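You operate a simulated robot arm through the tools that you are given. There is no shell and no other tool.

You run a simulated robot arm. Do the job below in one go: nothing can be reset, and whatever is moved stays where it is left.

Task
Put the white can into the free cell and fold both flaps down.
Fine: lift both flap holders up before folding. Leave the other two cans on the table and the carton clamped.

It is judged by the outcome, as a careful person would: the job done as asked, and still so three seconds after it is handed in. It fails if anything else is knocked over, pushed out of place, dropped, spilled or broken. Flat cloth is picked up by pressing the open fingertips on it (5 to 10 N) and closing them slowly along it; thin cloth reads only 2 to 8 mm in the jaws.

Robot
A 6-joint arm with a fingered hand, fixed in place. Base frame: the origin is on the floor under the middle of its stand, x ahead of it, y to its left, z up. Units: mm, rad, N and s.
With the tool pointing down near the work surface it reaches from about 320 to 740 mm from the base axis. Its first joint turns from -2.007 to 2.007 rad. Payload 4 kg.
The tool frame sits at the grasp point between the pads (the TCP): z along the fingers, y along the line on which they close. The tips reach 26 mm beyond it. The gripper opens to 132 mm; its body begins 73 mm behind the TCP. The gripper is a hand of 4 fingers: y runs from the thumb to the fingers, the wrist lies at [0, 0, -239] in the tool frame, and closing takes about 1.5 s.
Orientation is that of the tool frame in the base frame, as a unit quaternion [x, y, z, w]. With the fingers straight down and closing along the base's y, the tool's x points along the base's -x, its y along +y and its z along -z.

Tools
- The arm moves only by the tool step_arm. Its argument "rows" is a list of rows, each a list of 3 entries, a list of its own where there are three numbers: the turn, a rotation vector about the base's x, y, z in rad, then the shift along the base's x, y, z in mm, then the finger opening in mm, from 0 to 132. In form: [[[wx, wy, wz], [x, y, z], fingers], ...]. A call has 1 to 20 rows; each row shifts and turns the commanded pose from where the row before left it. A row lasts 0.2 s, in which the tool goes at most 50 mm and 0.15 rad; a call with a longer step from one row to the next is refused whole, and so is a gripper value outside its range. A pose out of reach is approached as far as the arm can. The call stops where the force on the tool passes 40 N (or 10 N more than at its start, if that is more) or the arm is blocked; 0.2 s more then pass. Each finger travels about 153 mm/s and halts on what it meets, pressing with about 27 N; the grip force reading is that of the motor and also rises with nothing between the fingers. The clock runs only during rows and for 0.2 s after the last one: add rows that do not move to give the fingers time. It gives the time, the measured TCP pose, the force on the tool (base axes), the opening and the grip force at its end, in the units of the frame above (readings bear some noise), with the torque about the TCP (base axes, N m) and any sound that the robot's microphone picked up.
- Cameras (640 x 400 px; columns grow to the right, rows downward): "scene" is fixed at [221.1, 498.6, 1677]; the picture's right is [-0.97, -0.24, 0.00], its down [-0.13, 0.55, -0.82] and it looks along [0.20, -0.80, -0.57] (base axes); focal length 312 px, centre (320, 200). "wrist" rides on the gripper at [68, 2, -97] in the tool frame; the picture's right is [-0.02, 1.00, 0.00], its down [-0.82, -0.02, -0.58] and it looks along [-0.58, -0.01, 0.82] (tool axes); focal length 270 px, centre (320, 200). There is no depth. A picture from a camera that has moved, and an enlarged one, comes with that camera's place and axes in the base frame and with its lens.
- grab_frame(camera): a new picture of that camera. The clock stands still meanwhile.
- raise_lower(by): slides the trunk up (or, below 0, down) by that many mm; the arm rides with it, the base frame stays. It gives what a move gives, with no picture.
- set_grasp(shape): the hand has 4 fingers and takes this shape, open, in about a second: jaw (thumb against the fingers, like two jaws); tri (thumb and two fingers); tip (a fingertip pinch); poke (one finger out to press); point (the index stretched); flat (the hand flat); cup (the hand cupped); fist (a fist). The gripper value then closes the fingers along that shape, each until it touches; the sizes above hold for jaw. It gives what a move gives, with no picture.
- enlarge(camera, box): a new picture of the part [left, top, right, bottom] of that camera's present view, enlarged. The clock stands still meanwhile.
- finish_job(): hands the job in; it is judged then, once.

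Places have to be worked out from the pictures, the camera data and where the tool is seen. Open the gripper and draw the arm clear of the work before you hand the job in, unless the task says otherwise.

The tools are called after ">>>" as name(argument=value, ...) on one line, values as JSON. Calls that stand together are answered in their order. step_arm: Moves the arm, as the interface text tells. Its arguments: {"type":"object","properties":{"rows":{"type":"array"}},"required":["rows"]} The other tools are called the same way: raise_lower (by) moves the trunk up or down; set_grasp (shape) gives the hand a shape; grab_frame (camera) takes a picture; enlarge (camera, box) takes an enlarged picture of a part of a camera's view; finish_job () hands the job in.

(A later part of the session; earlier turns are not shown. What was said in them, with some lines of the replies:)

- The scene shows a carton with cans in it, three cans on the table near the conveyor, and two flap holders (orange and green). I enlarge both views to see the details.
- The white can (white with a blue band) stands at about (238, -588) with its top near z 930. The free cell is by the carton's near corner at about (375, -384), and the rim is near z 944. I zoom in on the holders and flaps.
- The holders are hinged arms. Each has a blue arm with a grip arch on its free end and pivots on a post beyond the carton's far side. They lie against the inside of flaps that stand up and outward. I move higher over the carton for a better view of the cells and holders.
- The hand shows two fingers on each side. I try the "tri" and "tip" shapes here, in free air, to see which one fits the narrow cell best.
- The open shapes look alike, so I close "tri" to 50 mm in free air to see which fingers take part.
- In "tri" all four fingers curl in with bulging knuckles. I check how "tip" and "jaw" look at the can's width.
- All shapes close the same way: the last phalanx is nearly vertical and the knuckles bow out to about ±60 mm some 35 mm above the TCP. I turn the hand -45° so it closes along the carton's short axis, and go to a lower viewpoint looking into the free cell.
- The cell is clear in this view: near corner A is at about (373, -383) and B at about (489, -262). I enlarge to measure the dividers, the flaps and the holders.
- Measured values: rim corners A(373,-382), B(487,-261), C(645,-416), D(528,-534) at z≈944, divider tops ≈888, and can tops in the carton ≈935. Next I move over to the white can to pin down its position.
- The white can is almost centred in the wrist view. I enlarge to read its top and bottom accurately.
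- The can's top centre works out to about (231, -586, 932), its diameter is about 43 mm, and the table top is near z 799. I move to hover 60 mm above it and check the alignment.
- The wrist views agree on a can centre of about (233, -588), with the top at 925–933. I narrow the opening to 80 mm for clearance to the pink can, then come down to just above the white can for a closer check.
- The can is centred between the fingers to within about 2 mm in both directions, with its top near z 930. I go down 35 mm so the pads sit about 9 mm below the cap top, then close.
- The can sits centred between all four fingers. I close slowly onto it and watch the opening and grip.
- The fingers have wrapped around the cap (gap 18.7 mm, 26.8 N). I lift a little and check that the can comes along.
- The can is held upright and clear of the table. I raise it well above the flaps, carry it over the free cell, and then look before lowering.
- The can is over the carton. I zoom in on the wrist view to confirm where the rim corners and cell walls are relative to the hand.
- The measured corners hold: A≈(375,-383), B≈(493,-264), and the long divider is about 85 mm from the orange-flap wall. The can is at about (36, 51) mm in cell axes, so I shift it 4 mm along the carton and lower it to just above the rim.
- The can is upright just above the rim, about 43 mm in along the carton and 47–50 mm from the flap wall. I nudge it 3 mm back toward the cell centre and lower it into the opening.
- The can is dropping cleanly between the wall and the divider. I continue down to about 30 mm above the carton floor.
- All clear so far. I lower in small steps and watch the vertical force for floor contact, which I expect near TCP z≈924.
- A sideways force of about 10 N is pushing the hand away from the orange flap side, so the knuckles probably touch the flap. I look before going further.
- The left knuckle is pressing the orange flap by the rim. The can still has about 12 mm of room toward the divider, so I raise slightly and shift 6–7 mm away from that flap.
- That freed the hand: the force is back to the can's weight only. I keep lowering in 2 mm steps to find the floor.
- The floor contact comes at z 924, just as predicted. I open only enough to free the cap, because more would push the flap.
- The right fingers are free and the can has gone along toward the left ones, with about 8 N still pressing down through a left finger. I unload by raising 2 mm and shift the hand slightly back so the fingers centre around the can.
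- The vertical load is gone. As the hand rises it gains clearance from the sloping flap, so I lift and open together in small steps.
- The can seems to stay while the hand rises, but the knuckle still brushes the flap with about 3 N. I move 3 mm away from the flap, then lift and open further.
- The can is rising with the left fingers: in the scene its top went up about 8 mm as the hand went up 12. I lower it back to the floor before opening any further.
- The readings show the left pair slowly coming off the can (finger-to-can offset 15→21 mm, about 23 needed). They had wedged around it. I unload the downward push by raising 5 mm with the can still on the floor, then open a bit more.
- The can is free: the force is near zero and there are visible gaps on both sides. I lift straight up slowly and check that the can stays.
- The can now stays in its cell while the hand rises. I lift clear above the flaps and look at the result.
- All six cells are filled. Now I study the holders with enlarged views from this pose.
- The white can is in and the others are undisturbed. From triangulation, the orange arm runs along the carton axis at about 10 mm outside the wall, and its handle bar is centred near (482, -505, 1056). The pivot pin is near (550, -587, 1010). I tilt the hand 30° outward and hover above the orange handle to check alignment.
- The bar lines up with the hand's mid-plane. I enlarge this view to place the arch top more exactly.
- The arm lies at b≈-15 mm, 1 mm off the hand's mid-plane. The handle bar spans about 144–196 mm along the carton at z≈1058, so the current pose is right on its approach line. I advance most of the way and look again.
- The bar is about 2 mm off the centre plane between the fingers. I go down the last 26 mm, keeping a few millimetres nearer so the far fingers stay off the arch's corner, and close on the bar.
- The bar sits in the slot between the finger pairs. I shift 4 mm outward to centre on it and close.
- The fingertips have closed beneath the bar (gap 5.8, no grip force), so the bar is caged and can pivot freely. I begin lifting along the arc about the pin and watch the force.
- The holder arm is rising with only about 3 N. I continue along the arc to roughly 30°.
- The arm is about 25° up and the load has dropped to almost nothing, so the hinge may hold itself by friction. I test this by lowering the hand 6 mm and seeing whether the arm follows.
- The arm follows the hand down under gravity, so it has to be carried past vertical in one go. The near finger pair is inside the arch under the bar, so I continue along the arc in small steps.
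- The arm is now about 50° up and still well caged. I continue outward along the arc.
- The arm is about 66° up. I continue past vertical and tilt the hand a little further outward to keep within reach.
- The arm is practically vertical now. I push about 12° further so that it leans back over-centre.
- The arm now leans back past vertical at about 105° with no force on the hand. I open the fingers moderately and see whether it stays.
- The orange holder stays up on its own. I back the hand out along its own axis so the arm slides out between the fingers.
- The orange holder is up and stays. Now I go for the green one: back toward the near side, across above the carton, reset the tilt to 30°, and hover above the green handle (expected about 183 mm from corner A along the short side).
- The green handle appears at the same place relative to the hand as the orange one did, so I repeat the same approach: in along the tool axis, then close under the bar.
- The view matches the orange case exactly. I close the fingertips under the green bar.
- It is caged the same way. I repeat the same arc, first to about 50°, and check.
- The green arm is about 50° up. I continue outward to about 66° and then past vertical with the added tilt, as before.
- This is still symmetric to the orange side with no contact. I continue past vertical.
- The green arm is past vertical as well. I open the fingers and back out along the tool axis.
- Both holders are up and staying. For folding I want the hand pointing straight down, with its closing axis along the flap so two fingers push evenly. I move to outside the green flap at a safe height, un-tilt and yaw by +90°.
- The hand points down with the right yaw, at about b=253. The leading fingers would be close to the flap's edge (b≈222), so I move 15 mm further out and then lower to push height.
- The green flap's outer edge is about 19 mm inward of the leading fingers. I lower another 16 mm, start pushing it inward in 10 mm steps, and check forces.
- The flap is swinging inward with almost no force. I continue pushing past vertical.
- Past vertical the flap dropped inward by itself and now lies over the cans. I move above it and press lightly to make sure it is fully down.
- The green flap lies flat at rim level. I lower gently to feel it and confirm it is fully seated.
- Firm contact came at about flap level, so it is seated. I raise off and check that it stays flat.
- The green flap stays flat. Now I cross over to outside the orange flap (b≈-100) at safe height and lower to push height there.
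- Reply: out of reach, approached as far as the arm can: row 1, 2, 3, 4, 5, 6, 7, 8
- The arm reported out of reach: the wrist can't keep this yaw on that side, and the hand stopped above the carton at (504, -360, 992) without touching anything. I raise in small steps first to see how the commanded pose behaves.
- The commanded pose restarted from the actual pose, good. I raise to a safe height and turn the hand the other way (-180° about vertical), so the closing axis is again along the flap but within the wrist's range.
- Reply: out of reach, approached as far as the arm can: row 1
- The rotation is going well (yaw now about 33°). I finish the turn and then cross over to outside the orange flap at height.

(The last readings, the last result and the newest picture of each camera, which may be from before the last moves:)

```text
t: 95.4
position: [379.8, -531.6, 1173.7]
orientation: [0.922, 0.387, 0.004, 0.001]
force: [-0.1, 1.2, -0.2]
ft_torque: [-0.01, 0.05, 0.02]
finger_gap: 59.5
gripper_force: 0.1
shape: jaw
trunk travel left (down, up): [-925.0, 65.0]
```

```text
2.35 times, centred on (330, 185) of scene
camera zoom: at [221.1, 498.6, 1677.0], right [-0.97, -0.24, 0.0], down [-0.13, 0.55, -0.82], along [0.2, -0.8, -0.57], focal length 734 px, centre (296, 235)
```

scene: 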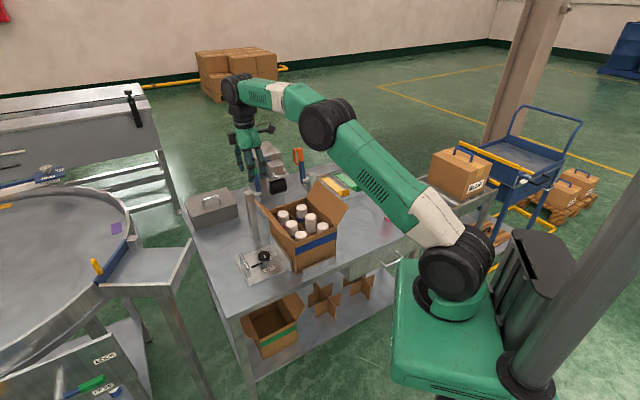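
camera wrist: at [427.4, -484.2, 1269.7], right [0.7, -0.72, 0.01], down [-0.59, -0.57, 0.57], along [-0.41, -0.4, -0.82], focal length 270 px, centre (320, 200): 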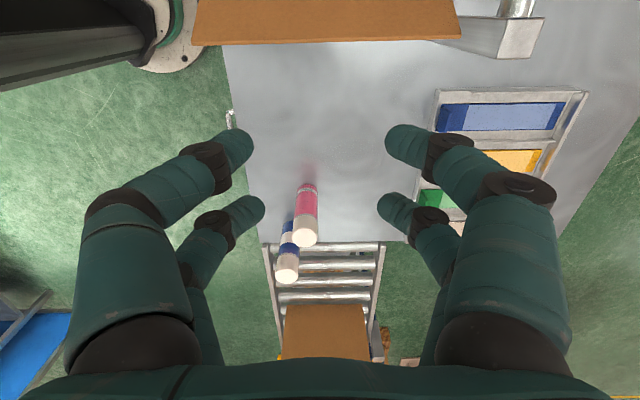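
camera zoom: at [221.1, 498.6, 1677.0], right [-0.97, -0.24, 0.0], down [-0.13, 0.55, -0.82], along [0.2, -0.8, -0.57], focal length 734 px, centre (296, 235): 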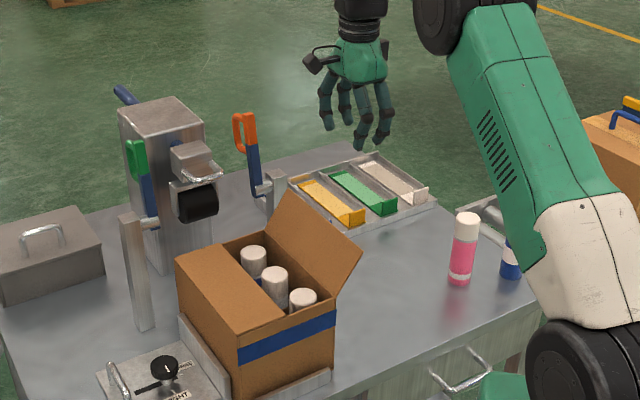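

The hand is well placed outside the orange flap. I lower it to push height.

>>> step_arm(rows=[[[0, 0, 0], [0, 0, -35], 60], [[0, 0, 0], [0, 0, -45], 60], [[0, 0, 0], [0, 0, -45], 60], [[0, 0, 0], [0, 0, -40], 60], [[0, 0, 0], [0, 0, -16], 60], [[0, 0, 0], [0, 0, 0], 60]])

>>> grab_frame(camera="wrist")

>>> enlarge(camera="scene", box=[260, 130, 390, 260])

```text
t: 96.8
position: [383.8, -530.2, 992.3]
orientation: [0.922, 0.388, 0.003, 0.002]
force: [-0.4, -0.4, -0.5]
ft_torque: [0.01, -0.01, 0.0]
finger_gap: 59.7
gripper_force: 0.1
shape: jaw
trunk travel left (down, up): [-925.0, 65.0]
```

```text
taken
camera wrist: at [429.7, -482.7, 1088.6], right [0.7, -0.72, 0.01], down [-0.59, -0.57, 0.57], along [-0.41, -0.4, -0.82], focal length 270 px, centre (320, 200)
```

wrist: 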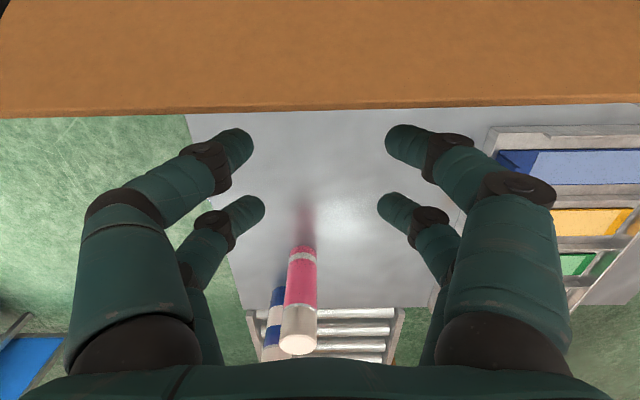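

```text
3.08 times, centred on (325, 195) of scene
camera zoom: at [221.1, 498.6, 1677.0], right [-0.97, -0.24, 0.0], down [-0.13, 0.55, -0.82], along [0.2, -0.8, -0.57], focal length 960 px, centre (305, 215)
```

zoom: 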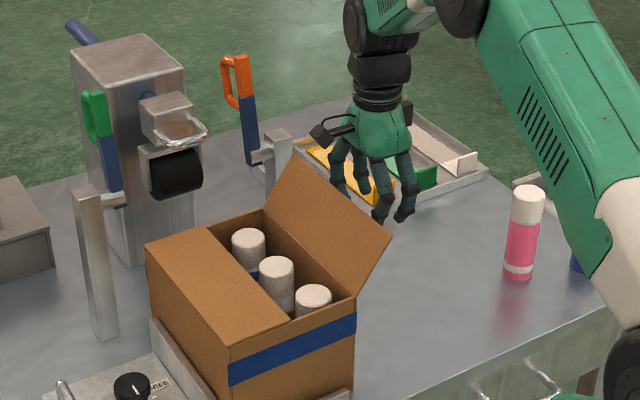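

The orange flap's outer edge is just ahead of the leading fingers. I push it inward in 10 mm steps.

>>> step_arm(rows=[[[0, 0, 0], [7, 7.1, 0], 60], [[0, 0, 0], [7, 7.1, 0], 60], [[0, 0, 0], [7, 7.1, 0], 60], [[0, 0, 0], [7, 7.1, 0], 60], [[0, 0, 0], [7, 7.1, 0], 60], [[0, 0, 0], [0, 0, 0], 60]])

>>> enlarge(camera="scene", box=[260, 130, 390, 260])

```text
t: 98.2
position: [416.8, -493.8, 990.9]
orientation: [0.922, 0.388, 0.003, 0.001]
force: [0.0, -0.4, 0.1]
ft_torque: [0.0, -0.01, 0.02]
finger_gap: 59.6
gripper_force: 0.0
shape: jaw
trunk travel left (down, up): [-925.0, 65.0]
```

```text
3.08 times, centred on (325, 195) of scene
camera zoom: at [221.1, 498.6, 1677.0], right [-0.97, -0.24, 0.0], down [-0.13, 0.55, -0.82], along [0.2, -0.8, -0.57], focal length 960 px, centre (305, 215)
```

zoom: 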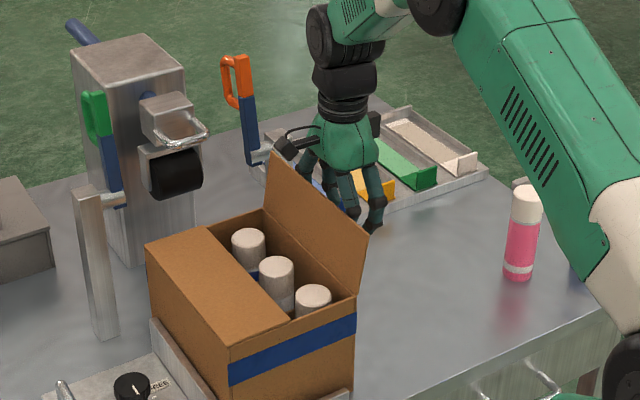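

The orange flap is nearly upright. I push further past vertical.

>>> step_arm(rows=[[[0, 0, 0], [7, 7.1, 0], 60], [[0, 0, 0], [7, 7.1, 0], 60], [[0, 0, 0], [7, 7.1, 0], 60], [[0, 0, 0], [7, 7.1, 0], 60], [[0, 0, 0], [0, 0, 0], 60], [[0, 0, 0], [0, 0, 0], 60]])

>>> enlarge(camera="scene", box=[260, 130, 390, 260])

>>> grab_frame(camera="wrist")

```text
t: 99.6
position: [446.4, -464.9, 991.5]
orientation: [0.922, 0.387, 0.003, 0.002]
force: [0.5, 0.3, -0.3]
ft_torque: [-0.01, 0.0, 0.04]
finger_gap: 59.7
gripper_force: 0.0
shape: jaw
trunk travel left (down, up): [-925.0, 65.0]
```

```text
3.08 times, centred on (325, 195) of scene
camera zoom: at [221.1, 498.6, 1677.0], right [-0.97, -0.24, 0.0], down [-0.13, 0.55, -0.82], along [0.2, -0.8, -0.57], focal length 960 px, centre (305, 215)
```

zoom: 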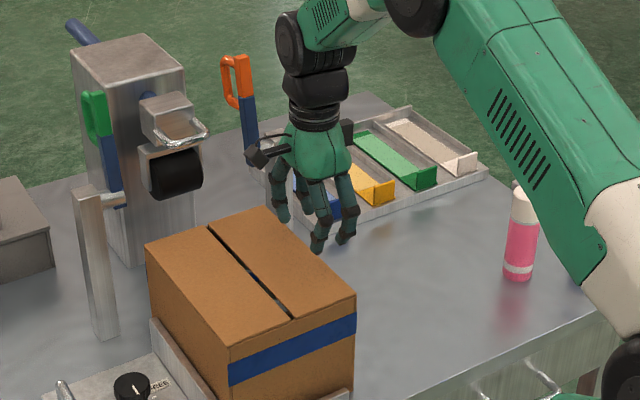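

```text
taken
camera wrist: at [492.7, -419.4, 1087.9], right [0.7, -0.72, 0.01], down [-0.59, -0.57, 0.57], along [-0.41, -0.4, -0.82], focal length 270 px, centre (320, 200)
```

wrist: 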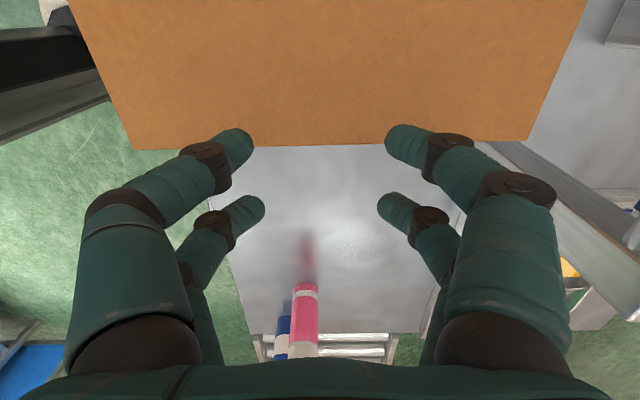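

Both flaps now lie closed. I press the orange one lightly, as I did with the green, to be sure it is fully seated.

>>> step_arm(rows=[[[0, 0, 0], [8.8, 9, 3], 45], [[0, 0, 0], [8.8, 9, 0], 30], [[0, 0, 0], [8.8, 9, 0], 30], [[0, 0, 0], [8.8, 9, 0], 30], [[0, 0, 0], [0, 0, -8], 30], [[0, 0, 0], [0, 0, -8], 30], [[0, 0, 0], [0, 0, -5], 30], [[0, 0, 0], [0, 0, 0], 30]])

>>> step_arm(rows=[[[0, 0, 0], [0, 0, -2], 30], [[0, 0, 0], [0, 0, -2], 30], [[0, 0, 0], [0, 0, 0], 30]])

```text
t: 101.4
position: [481.2, -430.6, 971.4]
orientation: [0.922, 0.387, 0.004, 0.001]
force: [0.1, -1.1, 0.6]
ft_torque: [0.02, -0.02, 0.01]
finger_gap: 30.4
gripper_force: 0.0
shape: jaw
trunk travel left (down, up): [-925.0, 65.0]
```

```text
t: 102.2
position: [480.8, -429.1, 970.5]
orientation: [0.922, 0.387, 0.004, 0.003]
force: [1.6, 0.9, 11.2]
ft_torque: [-0.1, 0.16, -0.03]
finger_gap: 31.0
gripper_force: 0.0
shape: jaw
trunk travel left (down, up): [-925.0, 65.0]
```

The flap gives firm contact at 11 N at the same level as the green one, so it is seated. I raise off and withdraw the arm toward the robot, clear of the work.

>>> step_arm(rows=[[[0, 0, 0], [0, 0, 6], 30], [[0, 0, 0], [0, 0, 15], 30], [[0, 0, 0], [0, 0, 35], 50], [[0, 0, 0], [0, 0, 45], 80], [[0, 0, 0], [0, 0, 45], 110], [[0, 0, 0], [0, 0, 45], 132], [[0, 0, 0], [-25, 20, 25], 132], [[0, 0, 0], [-35, 25, 15], 132], [[0, 0, 0], [-35, 25, 0], 132], [[0, 0, 0], [-35, 25, 0], 132], [[0, 0, 0], [-35, 25, 0], 132], [[0, 0, 0], [0, 0, 0], 132], [[0, 0, 0], [0, 0, 0], 132]])

>>> grab_frame(camera="scene")

>>> enlarge(camera="scene", box=[230, 140, 350, 280])

>>> grab_frame(camera="wrist")

```text
t: 105.0
position: [316.4, -309.9, 1199.1]
orientation: [0.922, 0.388, 0.003, 0.001]
force: [0.1, -0.3, 0.3]
ft_torque: [0.02, -0.03, 0.04]
finger_gap: 131.6
gripper_force: 0.1
shape: jaw
trunk travel left (down, up): [-925.0, 65.0]
```

```text
taken
```

scene: 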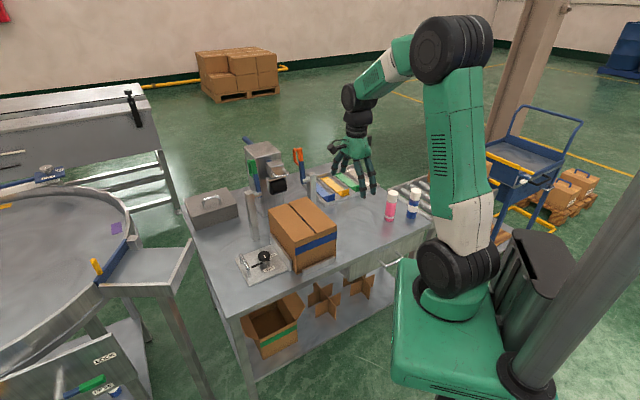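

```text
2.86 times, centred on (290, 210) of scene
camera zoom: at [221.1, 498.6, 1677.0], right [-0.97, -0.24, 0.0], down [-0.13, 0.55, -0.82], along [0.2, -0.8, -0.57], focal length 891 px, centre (406, 171)
```

zoom: 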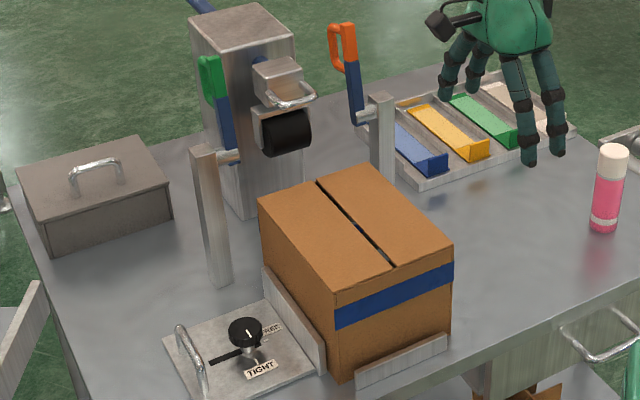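

```text
taken
camera wrist: at [363.4, -263.2, 1297.5], right [0.7, -0.72, 0.01], down [-0.59, -0.57, 0.57], along [-0.41, -0.4, -0.82], focal length 270 px, centre (320, 200)
```

wrist: 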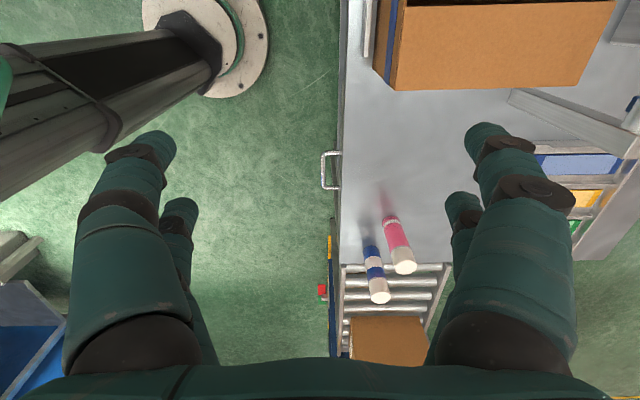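

Both flaps lie flat, both holders stand up, the pink and blue cans are untouched and the clamp still reads TIGHT. I wait a moment and check that nothing moves.

>>> step_arm(rows=[[[0, 0, 0], [0, 0, 0], 132], [[0, 0, 0], [0, 0, 0], 132], [[0, 0, 0], [0, 0, 0], 132], [[0, 0, 0], [0, 0, 0], 132], [[0, 0, 0], [0, 0, 0], 132], [[0, 0, 0], [0, 0, 0], 132], [[0, 0, 0], [0, 0, 0], 132], [[0, 0, 0], [0, 0, 0], 132], [[0, 0, 0], [0, 0, 0], 132], [[0, 0, 0], [0, 0, 0], 132], [[0, 0, 0], [0, 0, 0], 132], [[0, 0, 0], [0, 0, 0], 132], [[0, 0, 0], [0, 0, 0], 132], [[0, 0, 0], [0, 0, 0], 132], [[0, 0, 0], [0, 0, 0], 132]])

>>> enlarge(camera="scene", box=[255, 180, 355, 280])

>>> enlarge(camera="scene", box=[340, 150, 450, 260])

```text
t: 108.2
position: [317.2, -308.9, 1200.5]
orientation: [0.922, 0.387, 0.004, 0.001]
force: [0.0, -0.2, 0.6]
ft_torque: [-0.02, -0.01, -0.02]
finger_gap: 131.8
gripper_force: 0.0
shape: jaw
trunk travel left (down, up): [-925.0, 65.0]
```

```text
4.00 times, centred on (305, 230) of scene
camera zoom: at [221.1, 498.6, 1677.0], right [-0.97, -0.24, 0.0], down [-0.13, 0.55, -0.82], along [0.2, -0.8, -0.57], focal length 1248 px, centre (380, 80)
```

zoom: 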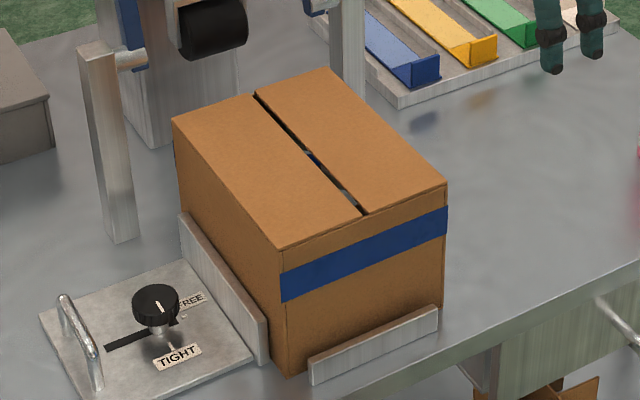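

```text
3.64 times, centred on (395, 205) of scene
camera zoom: at [221.1, 498.6, 1677.0], right [-0.97, -0.24, 0.0], down [-0.13, 0.55, -0.82], along [0.2, -0.8, -0.57], focal length 1134 px, centre (47, 182)
```

zoom: 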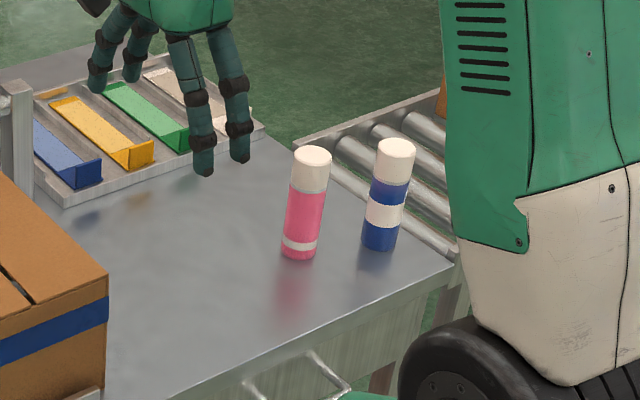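

After three more seconds nothing has changed. The carton is closed with both flaps flat, the clamp is untouched, the pink and blue cans stand where they were, and the open hand is clear of the work. I hand the job in.

>>> finish_job()

```text
The job is handed in.
```

The white can is in the free cell and both flaps are folded flat. After withdrawing the arm I waited about three seconds before handing in, and nothing moved.

- **Can placement:** On the first release, two fingers stayed wedged on the can and lifted it a few millimetres off the carton floor. I set it back down and opened further before lifting clear, and it now sits in its cell. Opening the hand in that cell also lightly brushed the orange flap and possibly the pink can in the next cell.
- **Flap holders:** Both holders had to go past vertical to stay up. They are still standing there on their own.
- **Left as asked:** The pink and blue cans are where they were on the table. The clamp was not touched and the carton is still clamped.
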